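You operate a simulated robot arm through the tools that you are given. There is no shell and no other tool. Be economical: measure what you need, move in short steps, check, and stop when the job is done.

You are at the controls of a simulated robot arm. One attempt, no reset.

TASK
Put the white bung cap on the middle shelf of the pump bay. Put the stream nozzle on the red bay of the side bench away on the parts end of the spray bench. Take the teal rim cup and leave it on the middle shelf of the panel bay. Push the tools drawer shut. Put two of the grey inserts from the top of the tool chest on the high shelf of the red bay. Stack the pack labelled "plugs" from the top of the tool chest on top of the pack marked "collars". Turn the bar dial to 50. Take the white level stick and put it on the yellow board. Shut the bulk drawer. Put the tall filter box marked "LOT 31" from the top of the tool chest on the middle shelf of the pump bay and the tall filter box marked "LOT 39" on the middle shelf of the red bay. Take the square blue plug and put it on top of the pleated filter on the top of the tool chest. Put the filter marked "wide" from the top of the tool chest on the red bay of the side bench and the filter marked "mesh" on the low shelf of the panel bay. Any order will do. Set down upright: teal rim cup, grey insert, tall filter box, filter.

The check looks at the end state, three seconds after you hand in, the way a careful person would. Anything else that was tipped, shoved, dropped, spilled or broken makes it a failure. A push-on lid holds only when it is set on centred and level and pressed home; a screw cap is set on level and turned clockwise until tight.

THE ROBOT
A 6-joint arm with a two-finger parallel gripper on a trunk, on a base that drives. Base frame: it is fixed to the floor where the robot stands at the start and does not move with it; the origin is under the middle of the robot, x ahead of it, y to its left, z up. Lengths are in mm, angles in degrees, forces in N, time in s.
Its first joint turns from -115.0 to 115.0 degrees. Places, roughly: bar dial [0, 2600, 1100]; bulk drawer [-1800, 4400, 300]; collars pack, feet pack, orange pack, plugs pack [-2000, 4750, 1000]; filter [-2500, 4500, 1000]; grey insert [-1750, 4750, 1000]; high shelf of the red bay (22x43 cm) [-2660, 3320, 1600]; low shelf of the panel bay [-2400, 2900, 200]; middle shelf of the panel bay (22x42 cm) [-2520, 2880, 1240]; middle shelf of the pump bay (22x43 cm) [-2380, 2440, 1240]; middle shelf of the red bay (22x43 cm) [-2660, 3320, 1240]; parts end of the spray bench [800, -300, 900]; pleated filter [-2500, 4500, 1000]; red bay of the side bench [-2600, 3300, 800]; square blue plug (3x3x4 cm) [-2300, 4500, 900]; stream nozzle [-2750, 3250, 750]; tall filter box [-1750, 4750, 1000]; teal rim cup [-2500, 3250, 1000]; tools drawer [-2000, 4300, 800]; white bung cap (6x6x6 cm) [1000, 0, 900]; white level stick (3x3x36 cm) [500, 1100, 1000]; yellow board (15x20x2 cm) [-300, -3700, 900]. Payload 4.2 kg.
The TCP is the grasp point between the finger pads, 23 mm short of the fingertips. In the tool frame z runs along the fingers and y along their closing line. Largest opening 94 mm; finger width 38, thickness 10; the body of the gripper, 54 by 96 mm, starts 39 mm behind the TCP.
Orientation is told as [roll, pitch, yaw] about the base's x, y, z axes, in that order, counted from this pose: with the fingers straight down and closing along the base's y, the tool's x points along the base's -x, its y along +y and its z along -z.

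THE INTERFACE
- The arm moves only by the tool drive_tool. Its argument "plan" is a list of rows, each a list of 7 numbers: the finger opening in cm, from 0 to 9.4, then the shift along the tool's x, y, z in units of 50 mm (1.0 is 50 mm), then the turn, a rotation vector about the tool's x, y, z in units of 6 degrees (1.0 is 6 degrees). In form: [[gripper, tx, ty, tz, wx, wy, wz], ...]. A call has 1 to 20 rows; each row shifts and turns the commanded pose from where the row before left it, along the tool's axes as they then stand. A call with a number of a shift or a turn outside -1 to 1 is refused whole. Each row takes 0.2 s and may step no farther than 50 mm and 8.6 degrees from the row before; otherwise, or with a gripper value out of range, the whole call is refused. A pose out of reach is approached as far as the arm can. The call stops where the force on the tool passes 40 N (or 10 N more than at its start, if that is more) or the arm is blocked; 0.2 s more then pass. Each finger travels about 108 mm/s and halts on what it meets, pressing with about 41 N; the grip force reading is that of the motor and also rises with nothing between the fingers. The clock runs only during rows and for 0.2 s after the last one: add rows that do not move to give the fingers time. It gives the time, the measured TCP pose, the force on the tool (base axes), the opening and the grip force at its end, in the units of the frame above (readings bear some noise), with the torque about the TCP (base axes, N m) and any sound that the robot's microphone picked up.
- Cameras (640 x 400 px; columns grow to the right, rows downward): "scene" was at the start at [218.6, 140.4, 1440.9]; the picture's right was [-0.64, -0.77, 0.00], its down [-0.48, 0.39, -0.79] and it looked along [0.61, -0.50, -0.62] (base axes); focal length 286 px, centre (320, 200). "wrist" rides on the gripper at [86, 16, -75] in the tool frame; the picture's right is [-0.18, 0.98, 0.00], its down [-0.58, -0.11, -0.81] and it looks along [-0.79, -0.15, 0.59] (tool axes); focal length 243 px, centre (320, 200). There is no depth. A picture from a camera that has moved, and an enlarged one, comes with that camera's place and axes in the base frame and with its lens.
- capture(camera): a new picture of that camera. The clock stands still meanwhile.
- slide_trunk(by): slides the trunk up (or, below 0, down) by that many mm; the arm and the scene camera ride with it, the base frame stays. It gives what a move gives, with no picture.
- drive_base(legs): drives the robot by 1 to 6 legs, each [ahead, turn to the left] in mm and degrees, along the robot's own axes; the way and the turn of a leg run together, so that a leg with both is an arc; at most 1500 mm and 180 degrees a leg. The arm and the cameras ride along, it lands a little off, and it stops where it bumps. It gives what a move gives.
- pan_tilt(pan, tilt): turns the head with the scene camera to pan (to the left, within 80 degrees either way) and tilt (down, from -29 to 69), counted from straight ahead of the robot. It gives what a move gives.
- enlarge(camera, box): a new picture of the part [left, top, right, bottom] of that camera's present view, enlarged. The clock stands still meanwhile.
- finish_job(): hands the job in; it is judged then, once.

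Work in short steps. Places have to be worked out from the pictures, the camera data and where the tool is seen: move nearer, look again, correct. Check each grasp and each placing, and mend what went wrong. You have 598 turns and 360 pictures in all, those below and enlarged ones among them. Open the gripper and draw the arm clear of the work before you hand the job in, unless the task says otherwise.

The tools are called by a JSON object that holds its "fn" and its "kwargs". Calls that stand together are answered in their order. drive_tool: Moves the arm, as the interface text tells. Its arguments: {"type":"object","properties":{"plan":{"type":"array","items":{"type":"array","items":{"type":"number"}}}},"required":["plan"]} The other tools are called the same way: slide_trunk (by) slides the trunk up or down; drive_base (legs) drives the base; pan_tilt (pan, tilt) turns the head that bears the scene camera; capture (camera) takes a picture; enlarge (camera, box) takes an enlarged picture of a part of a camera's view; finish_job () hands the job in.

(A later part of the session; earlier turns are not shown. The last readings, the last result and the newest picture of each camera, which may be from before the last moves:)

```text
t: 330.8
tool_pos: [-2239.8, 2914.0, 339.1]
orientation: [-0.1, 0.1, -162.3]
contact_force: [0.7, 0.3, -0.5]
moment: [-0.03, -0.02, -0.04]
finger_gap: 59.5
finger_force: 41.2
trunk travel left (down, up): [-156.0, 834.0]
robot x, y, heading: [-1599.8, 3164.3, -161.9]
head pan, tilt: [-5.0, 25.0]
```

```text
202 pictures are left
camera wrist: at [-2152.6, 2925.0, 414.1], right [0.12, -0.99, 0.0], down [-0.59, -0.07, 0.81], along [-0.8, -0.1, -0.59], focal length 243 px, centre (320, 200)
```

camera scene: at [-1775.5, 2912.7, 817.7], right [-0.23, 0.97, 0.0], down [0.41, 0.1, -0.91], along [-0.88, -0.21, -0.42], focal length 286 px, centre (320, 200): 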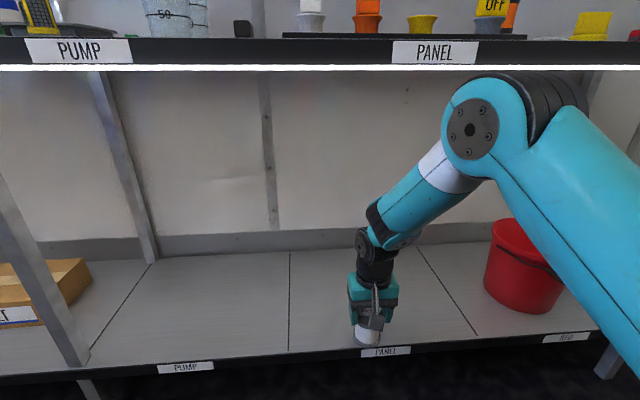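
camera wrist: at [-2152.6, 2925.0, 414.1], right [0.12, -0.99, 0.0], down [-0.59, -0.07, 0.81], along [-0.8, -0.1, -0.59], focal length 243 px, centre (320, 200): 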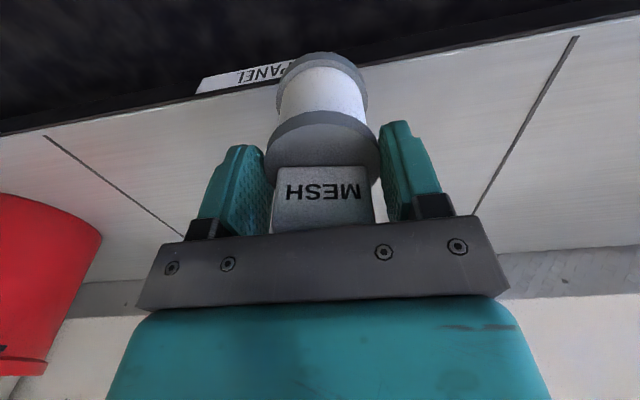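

Clearance is fine; two more rows in, then lower.

{"fn": "drive_tool", "kwargs": {"plan": [[4, -0.8, -0.2, 0, 0, 0, 0], [4, -0.8, -0.1, 0, 0, 0, 0], [4, 0, 0, 0.3, 0, 0, 0], [4, 0, 0, 0.06, 0, 0, 0], [4, 0, 0, 0.06, 0, 0, 0], [4, 0, 0, 0.06, 0, 0, 0], [4, 0, 0, 0.06, 0, 0, 0]]}}

{"fn": "capture", "kwargs": {"camera": "scene"}}

```text
t: 332.4
tool_pos: [-2321.1, 2903.6, 310.9]
orientation: [-0.1, 0.0, -162.3]
contact_force: [-0.1, 0.6, 1.0]
moment: [0.02, -0.01, 0.01]
finger_gap: 59.7
finger_force: 41.2
trunk travel left (down, up): [-156.0, 834.0]
robot x, y, heading: [-1603.4, 3165.6, -161.7]
head pan, tilt: [-5.0, 25.0]
```

```text
201 pictures are left
camera scene: at [-1775.7, 2912.7, 817.7], right [-0.23, 0.97, 0.0], down [0.41, 0.1, -0.91], along [-0.88, -0.21, -0.42], focal length 286 px, centre (320, 200)
```

scene: 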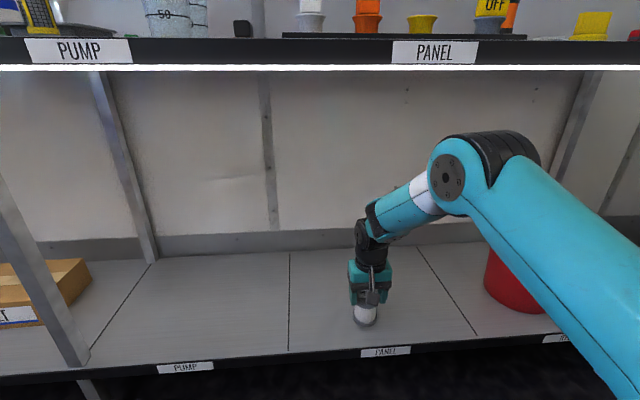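

Well inside the panel bay's low shelf; I continue down in 3 mm steps until contact.

{"fn": "drive_tool", "kwargs": {"plan": [[4, 0, 0, 0.06, 0, 0, 0], [4, 0, 0, 0.06, 0, 0, 0], [4, 0, 0, 0.06, 0, 0, 0], [4, 0, 0, 0.06, 0, 0, 0]]}}

```text
t: 333.4
tool_pos: [-2322.2, 2903.0, 302.6]
orientation: [0.0, -0.3, -162.3]
contact_force: [9.3, 2.7, 32.9]
moment: [0.12, -0.37, 0.21]
finger_gap: 59.7
finger_force: 40.8
trunk travel left (down, up): [-156.0, 834.0]
robot x, y, heading: [-1598.6, 3161.7, -162.0]
head pan, tilt: [-5.0, 25.0]
```

Contact (33 N). I ease slightly, release and rise, then withdraw.

{"fn": "drive_tool", "kwargs": {"plan": [[4, 0, 0, -0.05, 0, 0, 0], [8, 0, 0, 0, 0, 0, 0], [9.4, 0, 0, 0, 0, 0, 0], [9.4, 0, 0, -0.4, 0, 0, 0], [9.4, 0, 0, -0.8, 0, 0, 0], [9.4, 0, 0, -0.5, 0, 0, 0], [9.4, 0.95, 0, 0, 0, 0, 0], [9.4, 0.95, 0, 0, 0, 0, 0], [9.4, 0.95, 0, 0, 0, 0, 0]]}}

{"fn": "capture", "kwargs": {"camera": "scene"}}

```text
t: 335.4
tool_pos: [-2187.9, 2947.5, 387.2]
orientation: [-0.1, 0.0, -162.4]
contact_force: [-0.4, 0.3, 0.7]
moment: [-0.01, 0.04, -0.01]
finger_gap: 94.1
finger_force: 0.1
trunk travel left (down, up): [-156.0, 834.0]
robot x, y, heading: [-1602.3, 3165.2, -162.2]
head pan, tilt: [-5.0, 25.0]
```

```text
200 pictures are left
camera scene: at [-1775.7, 2912.7, 817.7], right [-0.23, 0.97, 0.0], down [0.41, 0.1, -0.91], along [-0.88, -0.21, -0.42], focal length 286 px, centre (320, 200)
```

scene: 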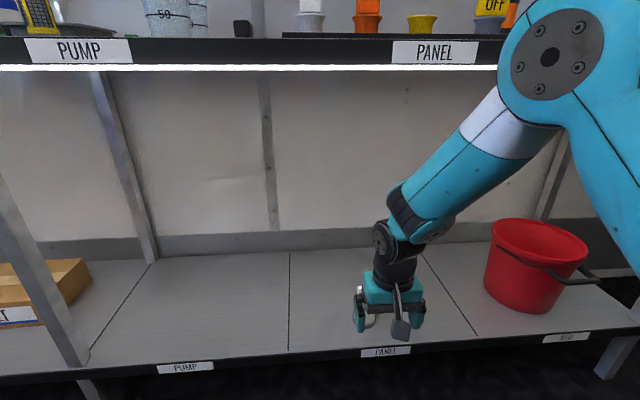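

I check with the wrist camera that the filter stayed behind.

{"fn": "capture", "kwargs": {"camera": "wrist"}}

{"fn": "enlarge", "kwargs": {"camera": "scene", "box": [290, 240, 450, 360]}}

```text
199 pictures are left
camera wrist: at [-2100.1, 2957.8, 462.9], right [0.12, -0.99, 0.0], down [-0.59, -0.07, 0.81], along [-0.8, -0.1, -0.59], focal length 243 px, centre (320, 200)
```

wrist: 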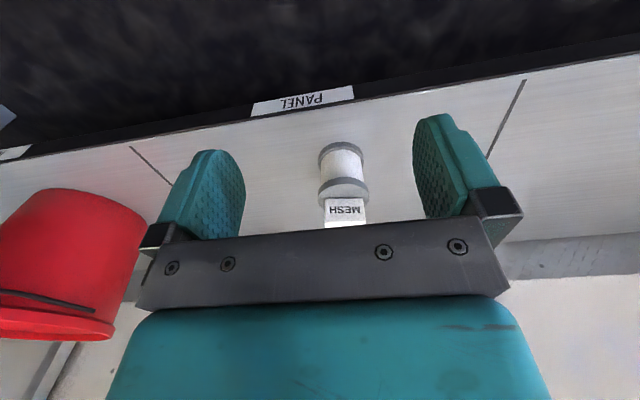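

```text
3.33 times, centred on (370, 300) of scene
camera zoom: at [-1775.7, 2912.7, 817.7], right [-0.23, 0.97, 0.0], down [0.41, 0.1, -0.91], along [-0.88, -0.21, -0.42], focal length 952 px, centre (153, -133)
```

zoom: 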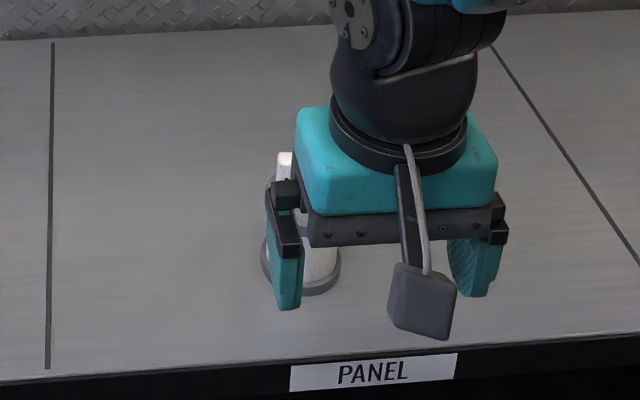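

MESH stands upright on the panel bay's low shelf. Next LOT 39: I back out, raise the trunk, and drive to the chest's right side.

{"fn": "drive_base", "kwargs": {"legs": [[-200, 0]]}}

{"fn": "slide_trunk", "kwargs": {"by": 400}}

{"fn": "slide_trunk", "kwargs": {"by": 350}}

{"fn": "drive_base", "kwargs": {"legs": [[0, -97], [600, 0], [0, 7]]}}

{"fn": "drive_tool", "kwargs": {"plan": [[9.4, 0, 0, -0.4, 0, -1, 0], [9.4, 0, 0, -0.4, 0, -1, 0], [9.4, 0, 0, 0, 0, -1, 0], [9.4, 0, 0, 0, 0, -1, 0], [9.4, 0, 0, 0, 0, -1, 0], [9.4, 0, 0, 0, 0, -1, 0], [9.4, 0, 0, 0, 0, -1, 0], [9.4, 0, 0, 0, 0, -1, 0], [9.4, 0, 0, 0, 0, -1, 0], [9.4, 0, 0, 0, 0, -1, 0], [9.4, 0, 0, 0, 0, -0.8, 0]]}}

{"fn": "pan_tilt", "kwargs": {"pan": -10, "tilt": 35}}

{"fn": "capture", "kwargs": {"camera": "scene"}}

{"fn": "capture", "kwargs": {"camera": "wrist"}}

```text
t: 337.1
tool_pos: [-1995.4, 3011.3, 387.3]
orientation: [0.0, 0.0, -162.4]
contact_force: [0.9, 0.6, -0.5]
moment: [0.04, 0.01, 0.04]
finger_gap: 94.0
finger_force: 0.0
trunk travel left (down, up): [-156.0, 834.0]
robot x, y, heading: [-1404.2, 3229.5, -161.9]
head pan, tilt: [-5.0, 25.0]
```

```text
t: 340.9
tool_pos: [-1995.7, 3010.6, 789.0]
orientation: [-0.1, 0.0, -162.5]
contact_force: [0.0, -0.4, -0.1]
moment: [0.03, 0.03, 0.01]
finger_gap: 94.1
finger_force: 0.0
trunk travel left (down, up): [-556.0, 434.0]
robot x, y, heading: [-1409.0, 3230.5, -162.2]
head pan, tilt: [-5.0, 25.0]
```

```text
t: 344.3
tool_pos: [-1994.4, 3009.3, 1137.9]
orientation: [-0.1, 0.0, -162.5]
contact_force: [-0.4, -0.9, 0.2]
moment: [0.02, 0.0, 0.02]
finger_gap: 94.0
finger_force: 0.0
trunk travel left (down, up): [-906.0, 84.0]
robot x, y, heading: [-1410.7, 3230.1, -162.1]
head pan, tilt: [-5.0, 25.0]
```

```text
t: 352.4
tool_pos: [-1736.2, 4402.2, 1138.7]
orientation: [-0.1, 0.0, 107.5]
contact_force: [-0.3, 0.6, -0.4]
moment: [0.0, 0.02, -0.01]
finger_gap: 93.7
finger_force: 0.1
trunk travel left (down, up): [-906.0, 84.0]
robot x, y, heading: [-1519.3, 3811.9, 107.7]
head pan, tilt: [-5.0, 25.0]
```

```text
t: 354.8
tool_pos: [-1736.8, 4399.9, 1177.6]
orientation: [-0.1, -64.9, 107.6]
contact_force: [0.7, -0.4, 1.1]
moment: [0.0, 0.04, -0.01]
finger_gap: 94.4
finger_force: 0.0
trunk travel left (down, up): [-906.0, 84.0]
robot x, y, heading: [-1520.7, 3810.4, 108.0]
head pan, tilt: [-5.0, 25.0]
```

```text
t: 355.5
tool_pos: [-1736.6, 4400.2, 1178.0]
orientation: [-0.1, -64.7, 107.5]
contact_force: [0.0, -0.3, 1.0]
moment: [0.0, 0.0, 0.01]
finger_gap: 93.9
finger_force: 0.1
trunk travel left (down, up): [-906.0, 84.0]
robot x, y, heading: [-1520.1, 3815.9, 108.1]
head pan, tilt: [-10.0, 35.0]
```

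```text
197 pictures are left
camera scene: at [-1764.7, 3987.7, 1552.0], right [0.99, 0.14, 0.0], down [0.08, -0.57, -0.82], along [-0.11, 0.81, -0.57], focal length 286 px, centre (320, 200)
```

scene: 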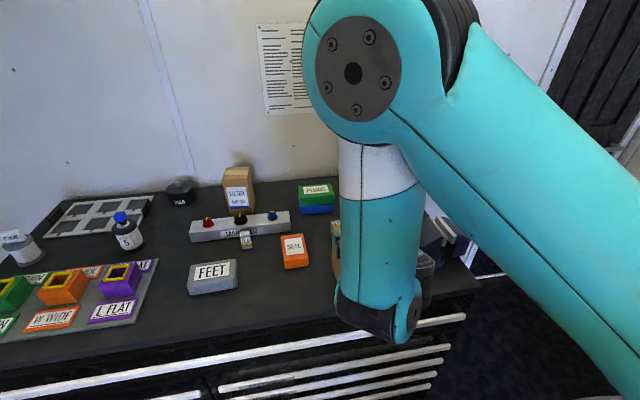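

```text
196 pictures are left
camera wrist: at [-1720.5, 4296.3, 1131.9], right [-0.96, -0.22, 0.17], down [0.25, -0.43, 0.87], along [-0.12, 0.88, 0.46], focal length 243 px, centre (320, 200)
```

wrist: 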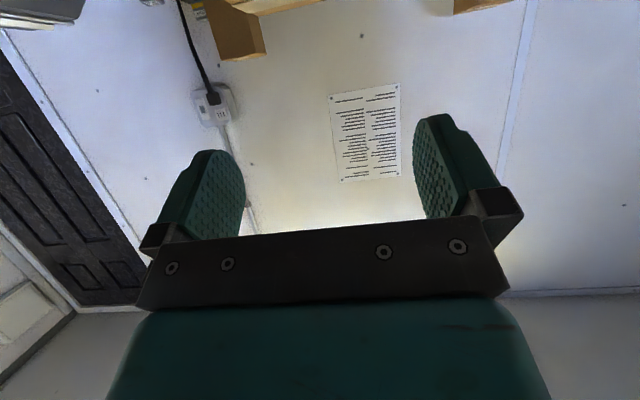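

I tilt the tool back to -25° for a moment to see LOT 39 with the wrist camera.

{"fn": "drive_tool", "kwargs": {"plan": [[9.4, 0.3, 0, 0, 0, 1, 0], [9.4, 0.3, 0, 0, 0, 1, 0], [9.4, 0.3, 0, 0, 0, 1, 0], [9.4, 0.3, 0, 0, 0, 1, 0], [9.4, 0.3, 0, 0, 0, 1, 0], [9.4, 0.3, 0, 0, 0, 1, 0], [9.4, 0, 0, -0.5, 0, 1, 0]]}}

{"fn": "capture", "kwargs": {"camera": "wrist"}}

```text
t: 357.1
tool_pos: [-1714.6, 4334.5, 1131.7]
orientation: [-0.1, -22.5, 107.5]
contact_force: [-0.5, 0.1, -0.4]
moment: [0.01, -0.04, 0.02]
finger_gap: 94.0
finger_force: 0.1
trunk travel left (down, up): [-906.0, 84.0]
robot x, y, heading: [-1520.6, 3814.8, 108.0]
head pan, tilt: [-10.0, 35.0]
```

```text
195 pictures are left
camera wrist: at [-1698.3, 4226.4, 1167.8], right [-0.99, -0.13, 0.07], down [0.03, 0.25, 0.97], along [-0.15, 0.96, -0.24], focal length 243 px, centre (320, 200)
```

wrist: 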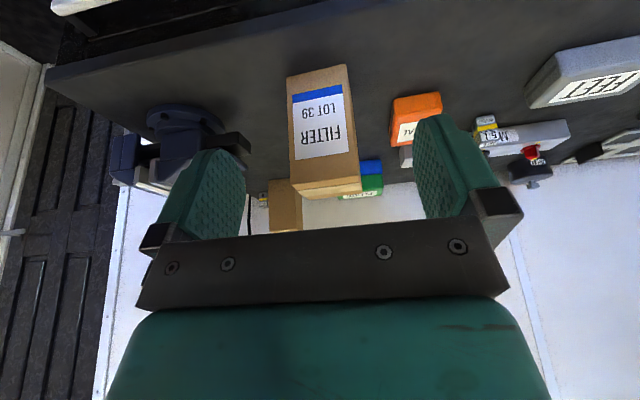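

LOT 39 measures about 77 × 57 × 150 mm with front edge midpoint [-1744, 4481]. I tilt to -65°, go to the pre-grasp and advance.

{"fn": "drive_tool", "kwargs": {"plan": [[9.4, 0, 0, 0, -0.16, 0, -0.385], [9.4, 0, 0, 0, 0, -1, 0], [9.4, 0, 0, 0, 0, -1, 0], [9.4, 0, 0, 0, 0, -1, 0], [9.4, 0, 0, 0, 0, -1, 0], [9.4, 0, 0, 0, 0, -1, 0], [9.4, 0, 0, 0, 0, -1, 0], [9.4, 0, 0, 0, 0, -1, 0], [9.4, 0.132, -0.153, 0.664, 0, 0, 0], [9.4, 0.132, -0.153, 0.664, 0, 0, 0], [9.4, 0.132, -0.153, 0.664, 0, 0, 0]]}}

{"fn": "capture", "kwargs": {"camera": "wrist"}}

```text
t: 359.5
tool_pos: [-1755.0, 4446.6, 1063.9]
orientation: [-0.4, -64.7, 110.2]
contact_force: [-0.8, -1.1, -0.4]
moment: [-0.01, 0.01, 0.02]
finger_gap: 94.2
finger_force: 0.0
out of reach, approached as far as the arm can: row 3, 4, 5, 6, 7, 8
trunk travel left (down, up): [-906.0, 84.0]
robot x, y, heading: [-1519.9, 3813.7, 108.0]
head pan, tilt: [-10.0, 35.0]
```

```text
194 pictures are left
camera wrist: at [-1733.9, 4341.7, 1018.4], right [-0.95, -0.26, 0.16], down [0.27, -0.42, 0.87], along [-0.16, 0.87, 0.47], focal length 243 px, centre (320, 200)
```

wrist: 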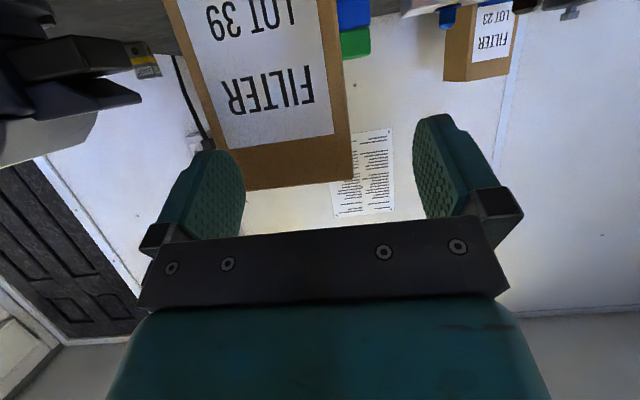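

I shift 23 mm right to centre on the box, then advance.

{"fn": "drive_tool", "kwargs": {"plan": [[9.4, 0.16, -0.45, 0, 0, 0, 0], [9.4, 0, 0, 0.3, 0, 0, 0]]}}

{"fn": "capture", "kwargs": {"camera": "wrist"}}

```text
t: 360.1
tool_pos: [-1736.7, 4463.8, 1051.6]
orientation: [-0.2, -64.7, 110.1]
contact_force: [-0.3, 0.4, -0.6]
moment: [-0.01, -0.02, -0.04]
finger_gap: 94.0
finger_force: 0.1
trunk travel left (down, up): [-906.0, 84.0]
robot x, y, heading: [-1521.3, 3816.3, 107.6]
head pan, tilt: [-10.0, 35.0]
```

```text
193 pictures are left
camera wrist: at [-1716.3, 4360.1, 1005.3], right [-0.95, -0.26, 0.16], down [0.26, -0.42, 0.87], along [-0.16, 0.87, 0.47], focal length 243 px, centre (320, 200)
```

wrist: 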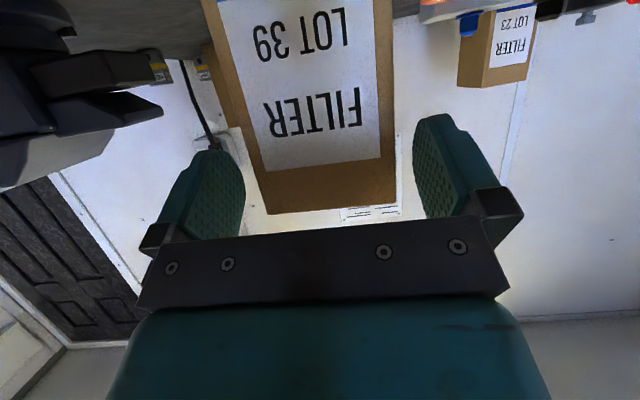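

Centred. I advance 45 mm and close.

{"fn": "drive_tool", "kwargs": {"plan": [[9.4, 0, 0, 0.45, 0, 0, 0], [9.4, 0, 0, 0.45, 0, 0, 0], [6, 0, 0, 0, 0, 0, 0], [6, 0, 0, 0, 0, 0, 0], [6, 0, 0, 0, 0, 0, 0]]}}

{"fn": "capture", "kwargs": {"camera": "wrist"}}

```text
t: 361.3
tool_pos: [-1752.7, 4502.3, 1032.1]
orientation: [-0.1, -64.8, 110.0]
contact_force: [1.5, 0.2, 0.0]
moment: [0.12, -0.05, -0.06]
finger_gap: 79.8
finger_force: 41.0
trunk travel left (down, up): [-906.0, 84.0]
robot x, y, heading: [-1522.4, 3815.2, 108.1]
head pan, tilt: [-10.0, 35.0]
```

```text
192 pictures are left
camera wrist: at [-1731.5, 4399.3, 985.2], right [-0.95, -0.26, 0.17], down [0.27, -0.42, 0.87], along [-0.16, 0.87, 0.47], focal length 243 px, centre (320, 200)
```

wrist: 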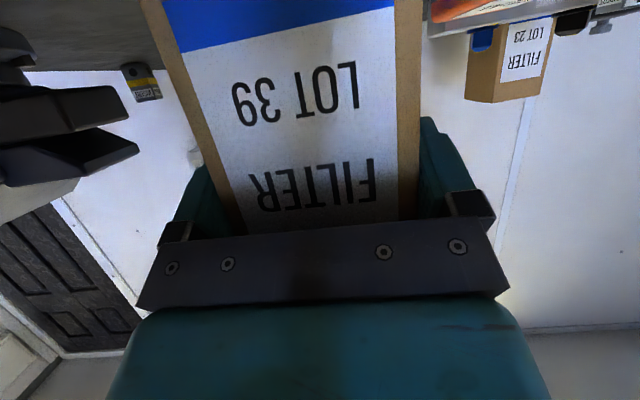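

Gripped. I lift, then maneuver the base to face the red bay.

{"fn": "drive_tool", "kwargs": {"plan": [[6, -0.4, 0, -0.19, 0, 0, 0], [6, -0.815, 0, -0.38, 0, 0, 0], [6, -0.815, 0, -0.38, 0, 0, 0]]}}

{"fn": "drive_base", "kwargs": {"legs": [[-250, 0], [0, 45], [300, 0], [0, 45]]}}

{"fn": "slide_trunk", "kwargs": {"by": 84}}

{"fn": "pan_tilt", "kwargs": {"pan": -5, "tilt": 25}}

{"fn": "capture", "kwargs": {"camera": "scene"}}

```text
t: 362.1
tool_pos: [-1753.0, 4500.4, 1144.3]
orientation: [-0.2, -64.7, 110.1]
contact_force: [0.1, 0.8, -1.8]
moment: [-0.04, 0.01, -0.03]
finger_gap: 79.8
finger_force: 40.9
trunk travel left (down, up): [-906.0, 84.0]
robot x, y, heading: [-1520.9, 3819.0, 107.9]
head pan, tilt: [-10.0, 35.0]
```

```text
t: 369.7
tool_pos: [-2396.8, 3465.5, 1144.7]
orientation: [-0.1, -64.8, -158.8]
contact_force: [0.3, 0.0, -2.3]
moment: [0.03, -0.05, 0.02]
finger_gap: 79.7
finger_force: 41.2
trunk travel left (down, up): [-906.0, 84.0]
robot x, y, heading: [-1716.9, 3710.0, -160.8]
head pan, tilt: [-10.0, 35.0]
```

```text
t: 370.9
tool_pos: [-2396.9, 3465.2, 1228.2]
orientation: [-0.3, -64.7, -158.7]
contact_force: [0.1, 0.6, -2.2]
moment: [0.03, -0.04, -0.02]
finger_gap: 79.7
finger_force: 41.3
trunk travel left (down, up): [-990.0, 0.0]
robot x, y, heading: [-1714.5, 3711.0, -160.9]
head pan, tilt: [-10.0, 35.0]
```

```text
t: 371.7
tool_pos: [-2396.9, 3464.7, 1228.3]
orientation: [-0.1, -64.8, -159.0]
contact_force: [0.3, 0.2, -1.3]
moment: [0.0, -0.02, 0.02]
finger_gap: 79.9
finger_force: 41.2
trunk travel left (down, up): [-990.0, 0.0]
robot x, y, heading: [-1709.9, 3712.3, -161.2]
head pan, tilt: [-5.0, 25.0]
```

```text
191 pictures are left
camera scene: at [-1884.5, 3454.6, 1651.5], right [-0.24, 0.97, 0.0], down [0.41, 0.1, -0.91], along [-0.88, -0.22, -0.42], focal length 286 px, centre (320, 200)
```

scene: 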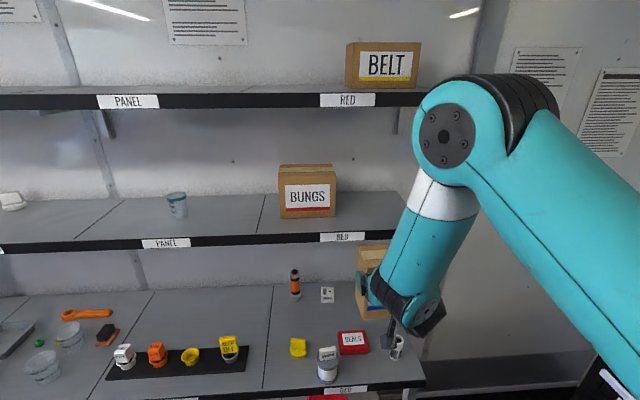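

BUNGS occupies the left half; I'll place LOT 39 in the right half (rack position ≈4080). I raise it, square it up and drive in.

{"fn": "drive_tool", "kwargs": {"plan": [[6, -0.69, -0.3, -0.32, 0.51, 0, 0.24], [6, -0.69, -0.3, -0.32, 0, 0, 0], [6, -0.69, -0.3, -0.32, 0, 0, 0], [6, -0.69, -0.15, -0.32, 0, 0, 0]]}}

{"fn": "drive_base", "kwargs": {"legs": [[180, 0]]}}

{"fn": "capture", "kwargs": {"camera": "scene"}}

{"fn": "capture", "kwargs": {"camera": "wrist"}}

```text
t: 372.7
tool_pos: [-2414.2, 3516.8, 1378.5]
orientation: [-0.1, -64.8, -162.2]
contact_force: [-0.1, -0.6, -0.9]
moment: [0.05, -0.02, 0.0]
finger_gap: 79.8
finger_force: 40.8
trunk travel left (down, up): [-990.0, 0.0]
robot x, y, heading: [-1715.9, 3714.9, -160.9]
head pan, tilt: [-5.0, 25.0]
```

```text
t: 374.2
tool_pos: [-2584.1, 3458.0, 1379.8]
orientation: [-0.2, -64.7, -162.2]
contact_force: [0.7, -1.2, -1.7]
moment: [0.03, -0.03, 0.01]
finger_gap: 79.6
finger_force: 40.6
trunk travel left (down, up): [-990.0, 0.0]
robot x, y, heading: [-1884.5, 3651.4, -160.9]
head pan, tilt: [-5.0, 25.0]
```

```text
190 pictures are left
camera scene: at [-2054.9, 3395.7, 1651.6], right [-0.24, 0.97, 0.0], down [0.41, 0.1, -0.91], along [-0.88, -0.22, -0.42], focal length 286 px, centre (320, 200)
```

scene: 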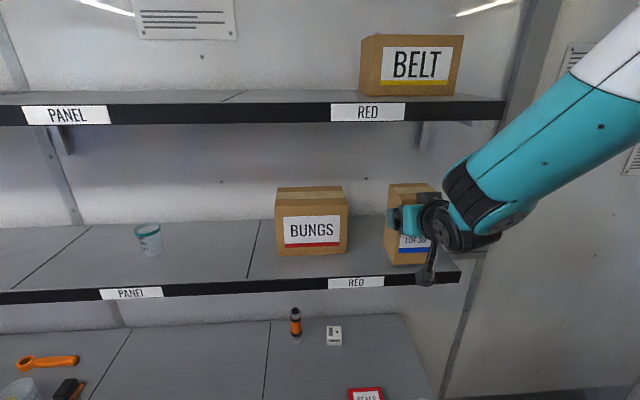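

```text
189 pictures are left
camera wrist: at [-2480.0, 3474.0, 1333.4], right [0.22, -0.96, 0.17], down [0.43, 0.25, 0.87], along [-0.88, -0.12, 0.46], focal length 243 px, centre (320, 200)
```

wrist: 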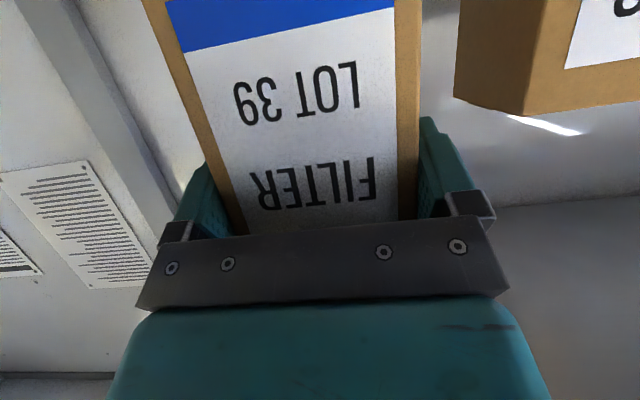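

Position is good. I go 73 mm in, then lower to contact.

{"fn": "drive_tool", "kwargs": {"plan": [[6, -0.31, 0, 0.66, 0, 0, 0], [6, -0.31, 0, 0.66, 0, 0, 0], [6, 0.4, 0, 0.187, 0, 0, 0], [6, 0.045, 0, 0.021, 0, 0, 0], [6, 0.045, 0, 0.021, 0, 0, 0], [6, 0.045, 0, 0.021, 0, 0, 0], [6, 0.045, 0, 0.021, 0, 0, 0]]}}

{"fn": "capture", "kwargs": {"camera": "scene"}}

```text
t: 375.8
tool_pos: [-2654.0, 3435.5, 1351.8]
orientation: [-0.1, -65.3, -162.3]
contact_force: [4.4, 2.4, 21.3]
moment: [0.14, -0.94, 0.02]
finger_gap: 79.9
finger_force: 40.4
trunk travel left (down, up): [-990.0, 0.0]
robot x, y, heading: [-1884.3, 3652.1, -161.0]
head pan, tilt: [-5.0, 25.0]
```

```text
188 pictures are left
camera scene: at [-2053.8, 3396.2, 1652.2], right [-0.24, 0.97, 0.0], down [0.41, 0.1, -0.91], along [-0.88, -0.22, -0.42], focal length 286 px, centre (320, 200)
```

scene: 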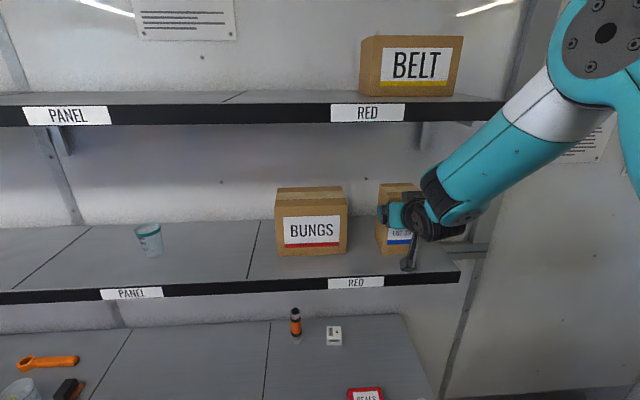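

Landed. I release and withdraw along the tool axis.

{"fn": "drive_tool", "kwargs": {"plan": [[6, -0.02, 0, -0.01, 0, 0, 0], [9.4, 0, 0, 0, 0, 0, 0], [9.4, 0, 0, 0, 0, 0, 0], [9.4, 0.1, 0, -0.3, 0, 0, 0], [9.4, 0.15, 0, -0.6, 0, 0, 0], [9.4, 0.2, 0, -0.8, 0, 0, 0]]}}

{"fn": "capture", "kwargs": {"camera": "wrist"}}

{"fn": "capture", "kwargs": {"camera": "scene"}}

```text
t: 377.2
tool_pos: [-2571.4, 3461.6, 1364.5]
orientation: [-0.2, -64.9, -162.1]
contact_force: [0.1, -0.1, 0.2]
moment: [0.07, -0.04, 0.03]
finger_gap: 94.1
finger_force: 0.0
trunk travel left (down, up): [-990.0, 0.0]
robot x, y, heading: [-1882.7, 3647.6, -160.8]
head pan, tilt: [-5.0, 25.0]
```

```text
187 pictures are left
camera wrist: at [-2467.9, 3478.2, 1318.3], right [0.22, -0.96, 0.17], down [0.43, 0.25, 0.87], along [-0.88, -0.12, 0.47], focal length 243 px, centre (320, 200)
```

wrist: 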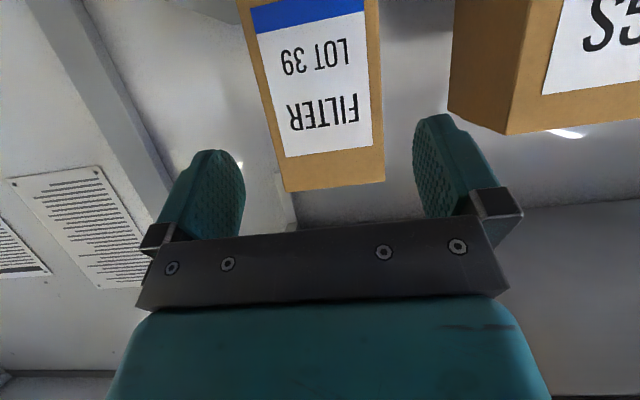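

```text
186 pictures are left
camera scene: at [-2055.8, 3395.4, 1651.4], right [-0.24, 0.97, 0.0], down [0.41, 0.1, -0.91], along [-0.88, -0.22, -0.42], focal length 286 px, centre (320, 200)
```

scene: 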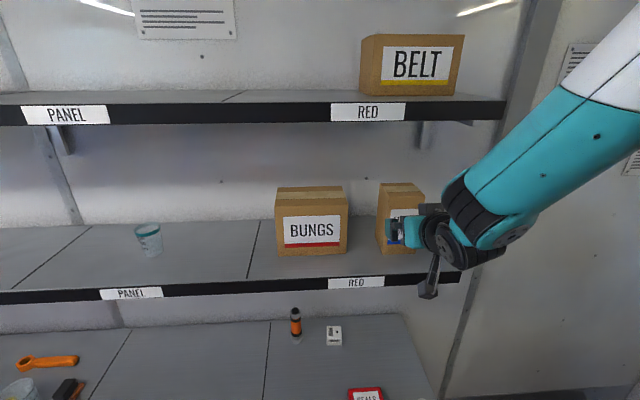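

LOT 39 stands on the red bay's middle shelf. Now the third box: back off, and drive to the chest's right side.

{"fn": "drive_base", "kwargs": {"legs": [[-540, 0], [0, -91], [200, 0]]}}

{"fn": "pan_tilt", "kwargs": {"pan": 5, "tilt": 38}}

{"fn": "capture", "kwargs": {"camera": "scene"}}

{"fn": "capture", "kwargs": {"camera": "wrist"}}

```text
t: 385.4
tool_pos: [-1598.1, 4717.0, 1363.5]
orientation: [-0.2, -64.8, 106.0]
contact_force: [-0.3, 0.8, 0.2]
moment: [0.01, 0.03, 0.01]
finger_gap: 94.1
finger_force: 0.1
trunk travel left (down, up): [-990.0, 0.0]
robot x, y, heading: [-1430.9, 4023.0, 107.1]
head pan, tilt: [-5.0, 25.0]
```

```text
t: 386.2
tool_pos: [-1599.4, 4716.5, 1365.1]
orientation: [-0.2, -64.8, 106.0]
contact_force: [-1.0, 0.4, 0.6]
moment: [-0.02, 0.02, 0.0]
finger_gap: 94.0
finger_force: 0.1
trunk travel left (down, up): [-990.0, 0.0]
robot x, y, heading: [-1429.3, 4025.0, 107.5]
head pan, tilt: [5.0, 38.0]
```

```text
185 pictures are left
camera scene: at [-1694.9, 4192.5, 1631.3], right [0.93, 0.38, 0.0], down [0.23, -0.57, -0.79], along [-0.3, 0.73, -0.62], focal length 286 px, centre (320, 200)
```

scene: 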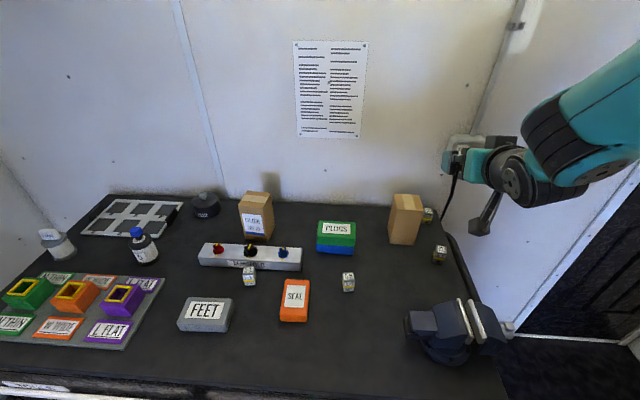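

```text
184 pictures are left
camera wrist: at [-1585.9, 4612.2, 1318.3], right [-0.97, -0.19, 0.17], down [0.24, -0.43, 0.87], along [-0.1, 0.88, 0.46], focal length 243 px, centre (320, 200)
```

wrist: 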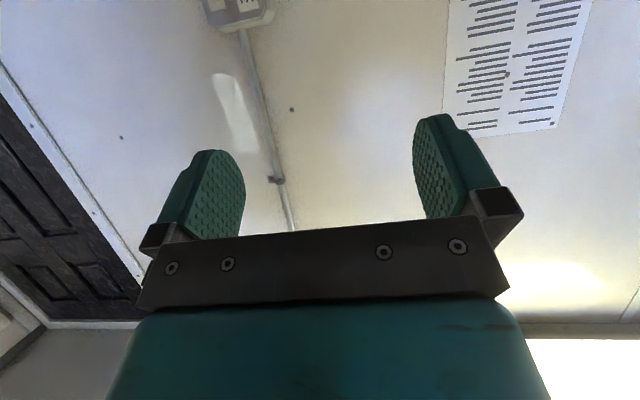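

I enlarge the box and the inserts.

{"fn": "enlarge", "kwargs": {"camera": "scene", "box": [300, 170, 500, 300]}}

```text
3.08 times, centred on (400, 235) of scene
camera zoom: at [-1694.9, 4192.5, 1631.3], right [0.93, 0.38, 0.0], down [0.23, -0.57, -0.79], along [-0.3, 0.73, -0.62], focal length 878 px, centre (74, 92)
```

zoom: 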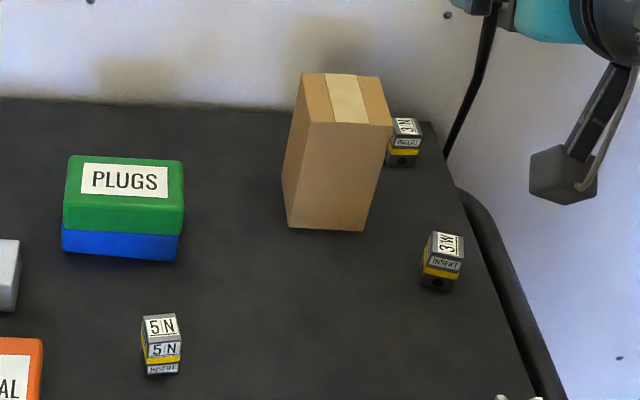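

The box front edge is at [-1733, 4887]–[-1656, 4911]. I go to the pre-grasp.

{"fn": "drive_tool", "kwargs": {"plan": [[9.4, 0.593, 0.106, 0.709, -0.18, 0, -0.085], [9.4, 0.593, 0.106, 0.709, 0, 0, 0], [9.4, 0.593, 0.106, 0.709, 0, 0, 0], [9.4, 0.593, 0.106, 0.709, 0, 0, 0], [9.4, 0.593, 0.106, 0.709, 0, 0, 0], [9.4, 0.593, 0.106, 0.709, 0, 0, 0], [9.4, 0.593, 0.106, 0.709, 0, 0, 0]]}}

{"fn": "capture", "kwargs": {"camera": "wrist"}}

{"fn": "capture", "kwargs": {"camera": "scene"}}

```text
t: 387.8
tool_pos: [-1673.0, 4834.3, 1071.5]
orientation: [-0.1, -64.7, 107.2]
contact_force: [-0.1, 0.0, -0.4]
moment: [-0.02, 0.0, 0.0]
finger_gap: 93.8
finger_force: 0.0
trunk travel left (down, up): [-990.0, 0.0]
robot x, y, heading: [-1430.6, 4026.8, 107.0]
head pan, tilt: [5.0, 38.0]
```

```text
182 pictures are left
camera wrist: at [-1658.2, 4730.1, 1025.5], right [-0.96, -0.21, 0.17], down [0.25, -0.43, 0.87], along [-0.12, 0.88, 0.47], focal length 243 px, centre (320, 200)
```

wrist: 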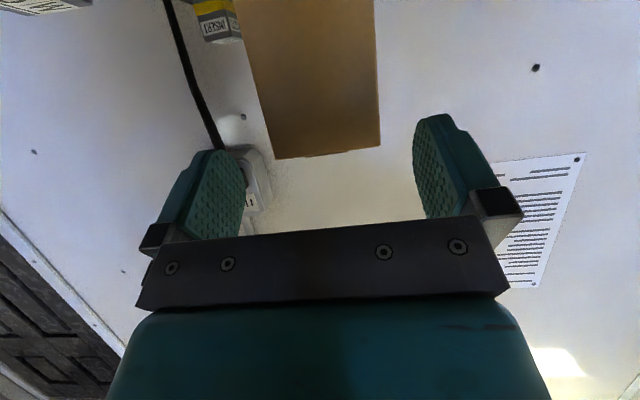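

```text
181 pictures are left
camera scene: at [-1694.7, 4192.0, 1631.4], right [0.93, 0.38, 0.0], down [0.23, -0.57, -0.79], along [-0.3, 0.73, -0.62], focal length 286 px, centre (320, 200)
```

scene: 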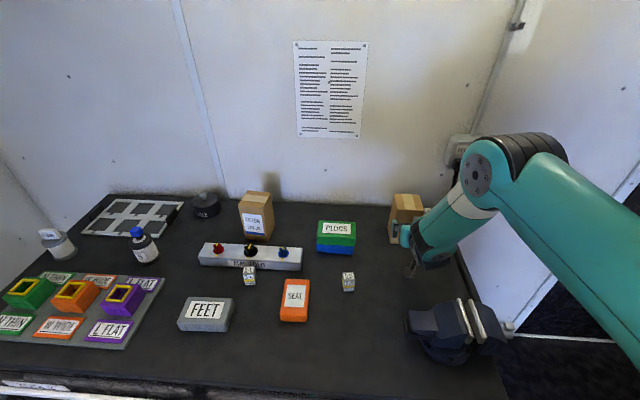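

Centred. Advance 100 mm and grip.

{"fn": "drive_tool", "kwargs": {"plan": [[9.4, 0, 0.01, 0.68, 0, 0, 0], [9.4, 0, 0.01, 0.68, 0, 0, 0], [9.4, 0, 0, 0.68, 0, 0, 0], [6, 0, 0, 0, 0, 0, 0], [6, 0, 0, 0, 0, 0, 0], [6, 0, 0, 0, 0, 0, 0]]}}

{"fn": "drive_tool", "kwargs": {"plan": [[6, -0.4, 0, -0.19, 0, 0, 0], [6, -0.8, 0, -0.38, 0, 0, 0], [6, -0.8, 0, -0.38, 0, 0, 0], [6, -0.8, 0, -0.38, 0, 0, 0]]}}

{"fn": "capture", "kwargs": {"camera": "wrist"}}

```text
t: 389.2
tool_pos: [-1701.0, 4921.5, 1027.1]
orientation: [-0.1, -64.8, 107.4]
contact_force: [0.5, -0.2, -0.8]
moment: [-0.06, -0.02, 0.02]
finger_gap: 79.7
finger_force: 41.3
trunk travel left (down, up): [-990.0, 0.0]
robot x, y, heading: [-1429.0, 4026.6, 107.3]
head pan, tilt: [5.0, 38.0]
```

```text
t: 390.2
tool_pos: [-1703.4, 4923.5, 1181.5]
orientation: [-0.1, -64.6, 107.3]
contact_force: [-0.1, 0.4, -1.5]
moment: [0.0, -0.01, 0.04]
finger_gap: 79.7
finger_force: 40.8
trunk travel left (down, up): [-990.0, 0.0]
robot x, y, heading: [-1428.9, 4027.5, 107.1]
head pan, tilt: [5.0, 38.0]
```

```text
180 pictures are left
camera wrist: at [-1687.9, 4819.2, 1134.7], right [-0.96, -0.21, 0.16], down [0.24, -0.43, 0.87], along [-0.12, 0.88, 0.46], focal length 243 px, centre (320, 200)
```

wrist: 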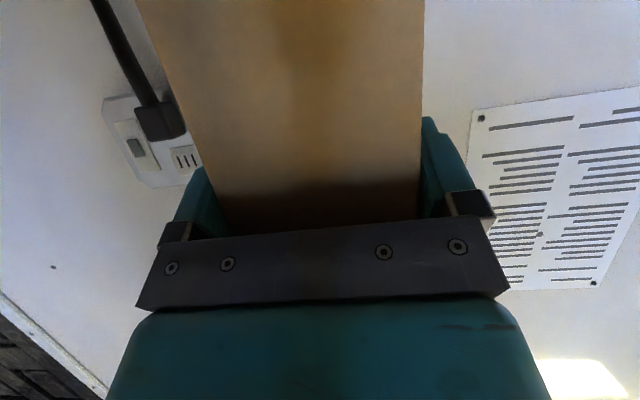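

Held. I retract a bit, reverse along the aisle to the pump bay and turn to face it.

{"fn": "drive_tool", "kwargs": {"plan": [[6, 0.42, 0, -0.9, 0, 0, 0], [6, 0.42, 0, -0.9, 0, 0, 0], [6, 0.42, 0, -0.9, 0, 0, 0], [6, 0.42, 0, -0.9, 0, 0, 0]]}}

{"fn": "drive_base", "kwargs": {"legs": [[-1160, 0], [0, 90.5], [250, 0]]}}

{"fn": "pan_tilt", "kwargs": {"pan": -5, "tilt": 25}}

{"fn": "capture", "kwargs": {"camera": "scene"}}

```text
t: 391.2
tool_pos: [-1645.5, 4732.1, 1183.9]
orientation: [-0.2, -64.8, 107.3]
contact_force: [0.2, 1.0, -2.4]
moment: [-0.06, -0.02, -0.02]
finger_gap: 79.7
finger_force: 40.9
trunk travel left (down, up): [-990.0, 0.0]
robot x, y, heading: [-1432.1, 4028.5, 107.0]
head pan, tilt: [5.0, 38.0]
```

```text
t: 402.2
tool_pos: [-2024.2, 2631.0, 1184.5]
orientation: [-0.3, -64.8, -161.0]
contact_force: [0.5, -0.4, -2.4]
moment: [-0.01, -0.02, -0.02]
finger_gap: 80.0
finger_force: 40.4
trunk travel left (down, up): [-990.0, 0.0]
robot x, y, heading: [-1322.4, 2867.2, -161.1]
head pan, tilt: [5.0, 38.0]
```

```text
t: 403.0
tool_pos: [-2024.3, 2631.3, 1184.4]
orientation: [-0.2, -64.7, -161.0]
contact_force: [-0.4, -0.2, -0.8]
moment: [0.03, -0.03, 0.01]
finger_gap: 80.0
finger_force: 40.9
trunk travel left (down, up): [-990.0, 0.0]
robot x, y, heading: [-1320.4, 2867.0, -160.9]
head pan, tilt: [-5.0, 25.0]
```

```text
179 pictures are left
camera scene: at [-1493.0, 2611.2, 1651.5], right [-0.24, 0.97, 0.0], down [0.41, 0.1, -0.91], along [-0.88, -0.22, -0.42], focal length 286 px, centre (320, 200)
```

scene: 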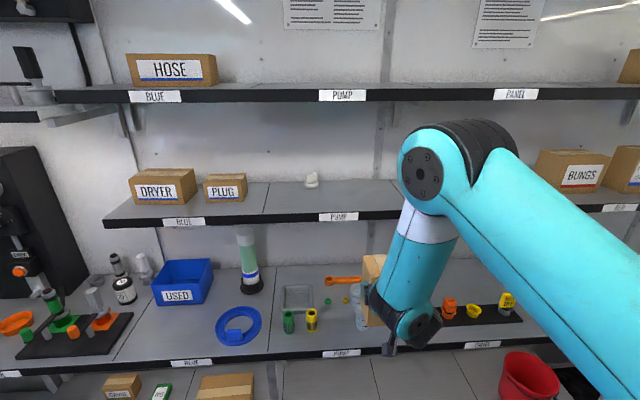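

The cap is at the back left of the pump bay; LOT 31 goes to the right part. I raise it and drive in.

{"fn": "drive_tool", "kwargs": {"plan": [[6, -0.69, 0, -0.32, 0.2, 0, 0.1], [6, -0.69, 0, -0.32, 0, 0, 0], [6, -0.69, 0, -0.32, 0, 0, 0], [6, -0.69, 0, -0.32, 0, 0, 0], [6, -0.69, 0, -0.32, 0, 0, 0]]}}

{"fn": "drive_base", "kwargs": {"legs": [[290, 0]]}}

{"fn": "capture", "kwargs": {"camera": "scene"}}

```text
t: 404.2
tool_pos: [-2026.0, 2629.1, 1375.6]
orientation: [-0.1, -64.7, -162.3]
contact_force: [-1.0, -0.6, -2.5]
moment: [0.01, 0.04, -0.01]
finger_gap: 79.8
finger_force: 40.9
trunk travel left (down, up): [-990.0, 0.0]
robot x, y, heading: [-1326.4, 2865.3, -160.7]
head pan, tilt: [-5.0, 25.0]
```

```text
t: 406.2
tool_pos: [-2301.4, 2537.5, 1376.4]
orientation: [-0.2, -64.6, -162.5]
contact_force: [-0.7, 0.3, -1.0]
moment: [0.03, -0.03, -0.01]
finger_gap: 79.9
finger_force: 41.3
trunk travel left (down, up): [-990.0, 0.0]
robot x, y, heading: [-1592.1, 2770.2, -161.1]
head pan, tilt: [-5.0, 25.0]
```

```text
178 pictures are left
camera scene: at [-1768.5, 2517.1, 1651.6], right [-0.24, 0.97, 0.0], down [0.41, 0.1, -0.91], along [-0.88, -0.22, -0.42], focal length 286 px, centre (320, 200)
```

scene: 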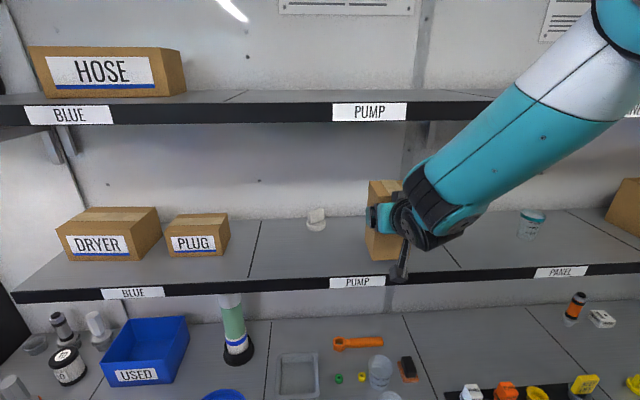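

Placing as before: 66 mm in, then down to contact.

{"fn": "drive_tool", "kwargs": {"plan": [[6, -0.28, 0, 0.6, 0, 0, 0], [6, -0.28, 0, 0.6, 0, 0, 0], [6, 0.45, 0, 0.21, 0, 0, 0], [6, 0.045, 0, 0.021, 0, 0, 0], [6, 0.045, 0, 0.021, 0, 0, 0], [6, 0.045, 0, 0.021, 0, 0, 0]]}}

```text
t: 407.6
tool_pos: [-2364.0, 2518.2, 1345.9]
orientation: [0.0, -65.0, -162.6]
contact_force: [3.7, 1.9, 14.8]
moment: [0.06, -0.8, -0.01]
finger_gap: 79.7
finger_force: 40.6
trunk travel left (down, up): [-990.0, 0.0]
robot x, y, heading: [-1599.5, 2770.4, -161.4]
head pan, tilt: [-5.0, 25.0]
```

Contact at 15 N; release and withdraw.

{"fn": "drive_tool", "kwargs": {"plan": [[6, 0.01, 0, 0.005, 0, 0, 0], [9.4, 0, 0, 0, 0, 0, 0], [9.4, 0, 0, 0, 0, 0, 0], [9.4, 0.1, 0, -0.3, 0, 0, 0], [9.4, 0.15, 0, -0.6, 0, 0, 0], [9.4, 0.2, 0, -0.8, 0, 0, 0], [9.4, 0.2, 0, -0.8, 0, 0, 0]]}}

{"fn": "capture", "kwargs": {"camera": "wrist"}}

{"fn": "enlarge", "kwargs": {"camera": "scene", "box": [240, 150, 480, 300]}}

```text
t: 409.2
tool_pos: [-2244.1, 2554.7, 1367.0]
orientation: [0.0, -64.8, -162.6]
contact_force: [-0.1, 0.7, -0.6]
moment: [0.0, 0.01, 0.0]
finger_gap: 94.1
finger_force: 0.0
trunk travel left (down, up): [-990.0, 0.0]
robot x, y, heading: [-1601.9, 2774.6, -161.1]
head pan, tilt: [-5.0, 25.0]
```

```text
177 pictures are left
camera wrist: at [-2139.6, 2571.3, 1320.8], right [0.22, -0.96, 0.17], down [0.43, 0.25, 0.87], along [-0.88, -0.12, 0.46], focal length 243 px, centre (320, 200)
```

wrist: 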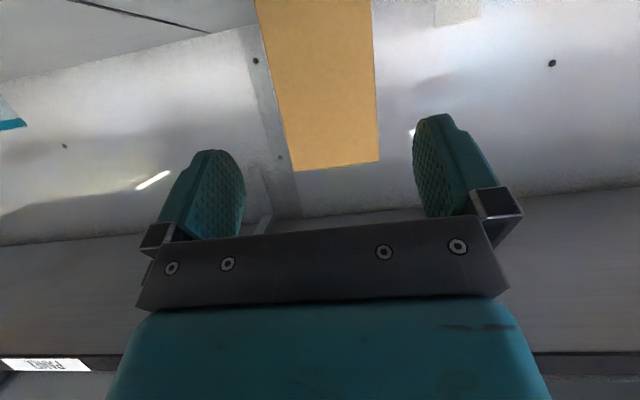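

```text
2.67 times, centred on (360, 225) of scene
camera zoom: at [-1769.3, 2516.9, 1651.5], right [-0.24, 0.97, 0.0], down [0.41, 0.1, -0.91], along [-0.88, -0.22, -0.42], focal length 761 px, centre (213, 133)
```

zoom: 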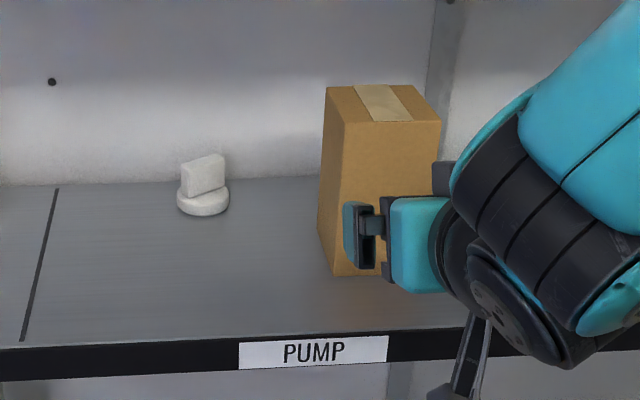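

LOT 31's box and the cap both stand on the pump bay's middle shelf. Now the inserts: back off and drive to the chest again.

{"fn": "drive_base", "kwargs": {"legs": [[-350, 0], [0, -91.3], [1150, 0]]}}

{"fn": "drive_tool", "kwargs": {"plan": [[6, 0, 0, 0, 0, 1, 0], [6, 0, 0, 0, 0, 1, 0], [6, 0, 0, 0, 0, 1, 0], [6, 0, 0, 0, 0, 1, 0], [6, 0, 0, 0, 0, 0.15, 0]]}}

{"fn": "pan_tilt", "kwargs": {"pan": 0, "tilt": 45}}

{"fn": "capture", "kwargs": {"camera": "scene"}}

{"fn": "capture", "kwargs": {"camera": "wrist"}}

```text
t: 420.9
tool_pos: [-1820.6, 4640.6, 1366.2]
orientation: [-0.2, -64.7, 106.3]
contact_force: [0.1, -0.5, -0.1]
moment: [-0.01, -0.01, 0.01]
finger_gap: 93.7
finger_force: 0.0
trunk travel left (down, up): [-990.0, 0.0]
robot x, y, heading: [-1612.8, 3991.1, 107.5]
head pan, tilt: [-5.0, 25.0]
```

```text
t: 422.1
tool_pos: [-1820.3, 4640.1, 1366.5]
orientation: [-0.1, -39.8, 106.4]
contact_force: [0.8, -0.2, -0.1]
moment: [0.01, -0.01, 0.01]
finger_gap: 59.8
finger_force: 0.1
trunk travel left (down, up): [-990.0, 0.0]
robot x, y, heading: [-1617.2, 3991.8, 107.9]
head pan, tilt: [-5.0, 25.0]
```

```text
t: 422.9
tool_pos: [-1821.2, 4641.3, 1366.3]
orientation: [0.0, -39.7, 106.4]
contact_force: [0.0, 0.5, -0.6]
moment: [-0.02, -0.01, 0.0]
finger_gap: 60.2
finger_force: 0.2
trunk travel left (down, up): [-990.0, 0.0]
robot x, y, heading: [-1614.8, 3990.2, 107.8]
head pan, tilt: [0.0, 45.0]
```

```text
175 pictures are left
camera scene: at [-1872.6, 4154.5, 1621.0], right [0.95, 0.31, 0.0], down [0.22, -0.67, -0.71], along [-0.22, 0.67, -0.71], focal length 286 px, centre (320, 200)
```

scene: 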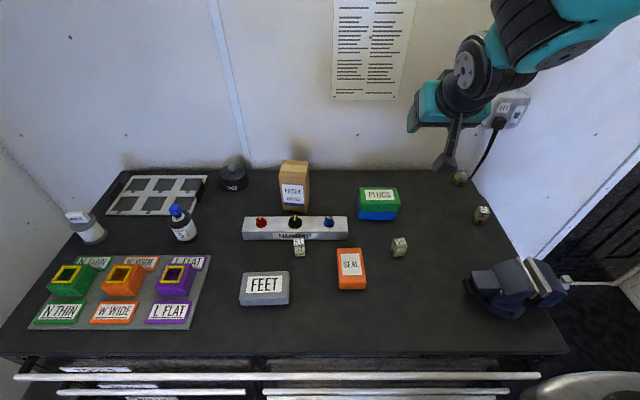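

```text
174 pictures are left
camera wrist: at [-1804.1, 4526.4, 1369.2], right [-0.98, -0.14, 0.12], down [0.12, -0.04, 0.99], along [-0.14, 0.99, 0.05], focal length 243 px, centre (320, 200)
```

wrist: 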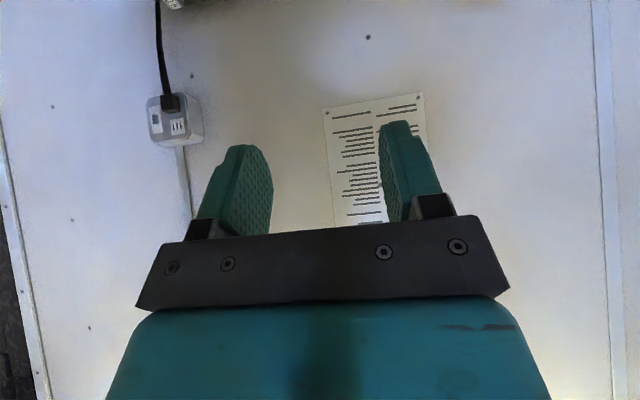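

{"fn": "enlarge", "kwargs": {"camera": "scene", "box": [280, 220, 420, 300]}}

{"fn": "enlarge", "kwargs": {"camera": "scene", "box": [420, 160, 560, 250]}}

```text
4.57 times, centred on (350, 260) of scene
camera zoom: at [-1872.6, 4154.5, 1621.0], right [0.95, 0.31, 0.0], down [0.22, -0.67, -0.71], along [-0.22, 0.67, -0.71], focal length 1305 px, centre (183, -74)
```

zoom: 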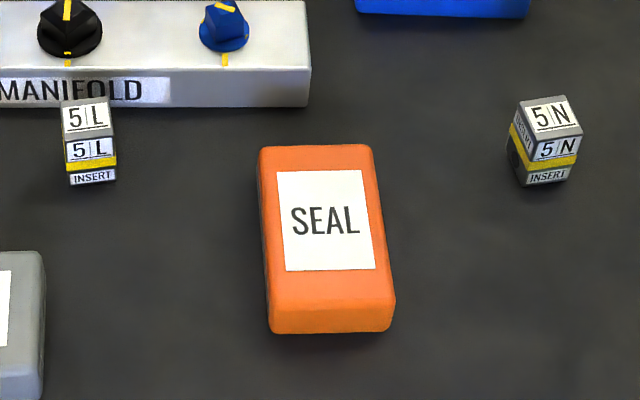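

```text
4.44 times, centred on (490, 205) of scene
camera zoom: at [-1872.6, 4154.5, 1621.0], right [0.95, 0.31, 0.0], down [0.22, -0.67, -0.71], along [-0.22, 0.67, -0.71], focal length 1269 px, centre (-436, 178)
```

zoom: 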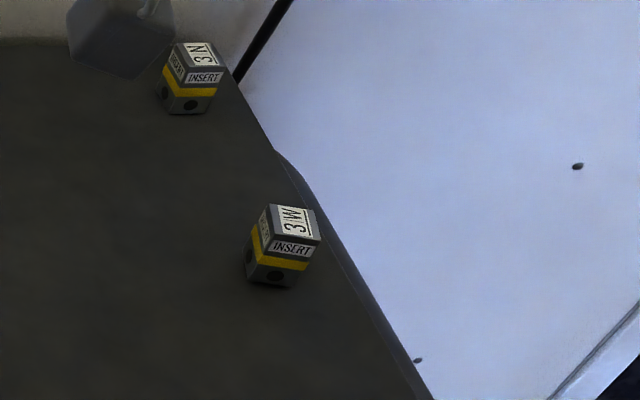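

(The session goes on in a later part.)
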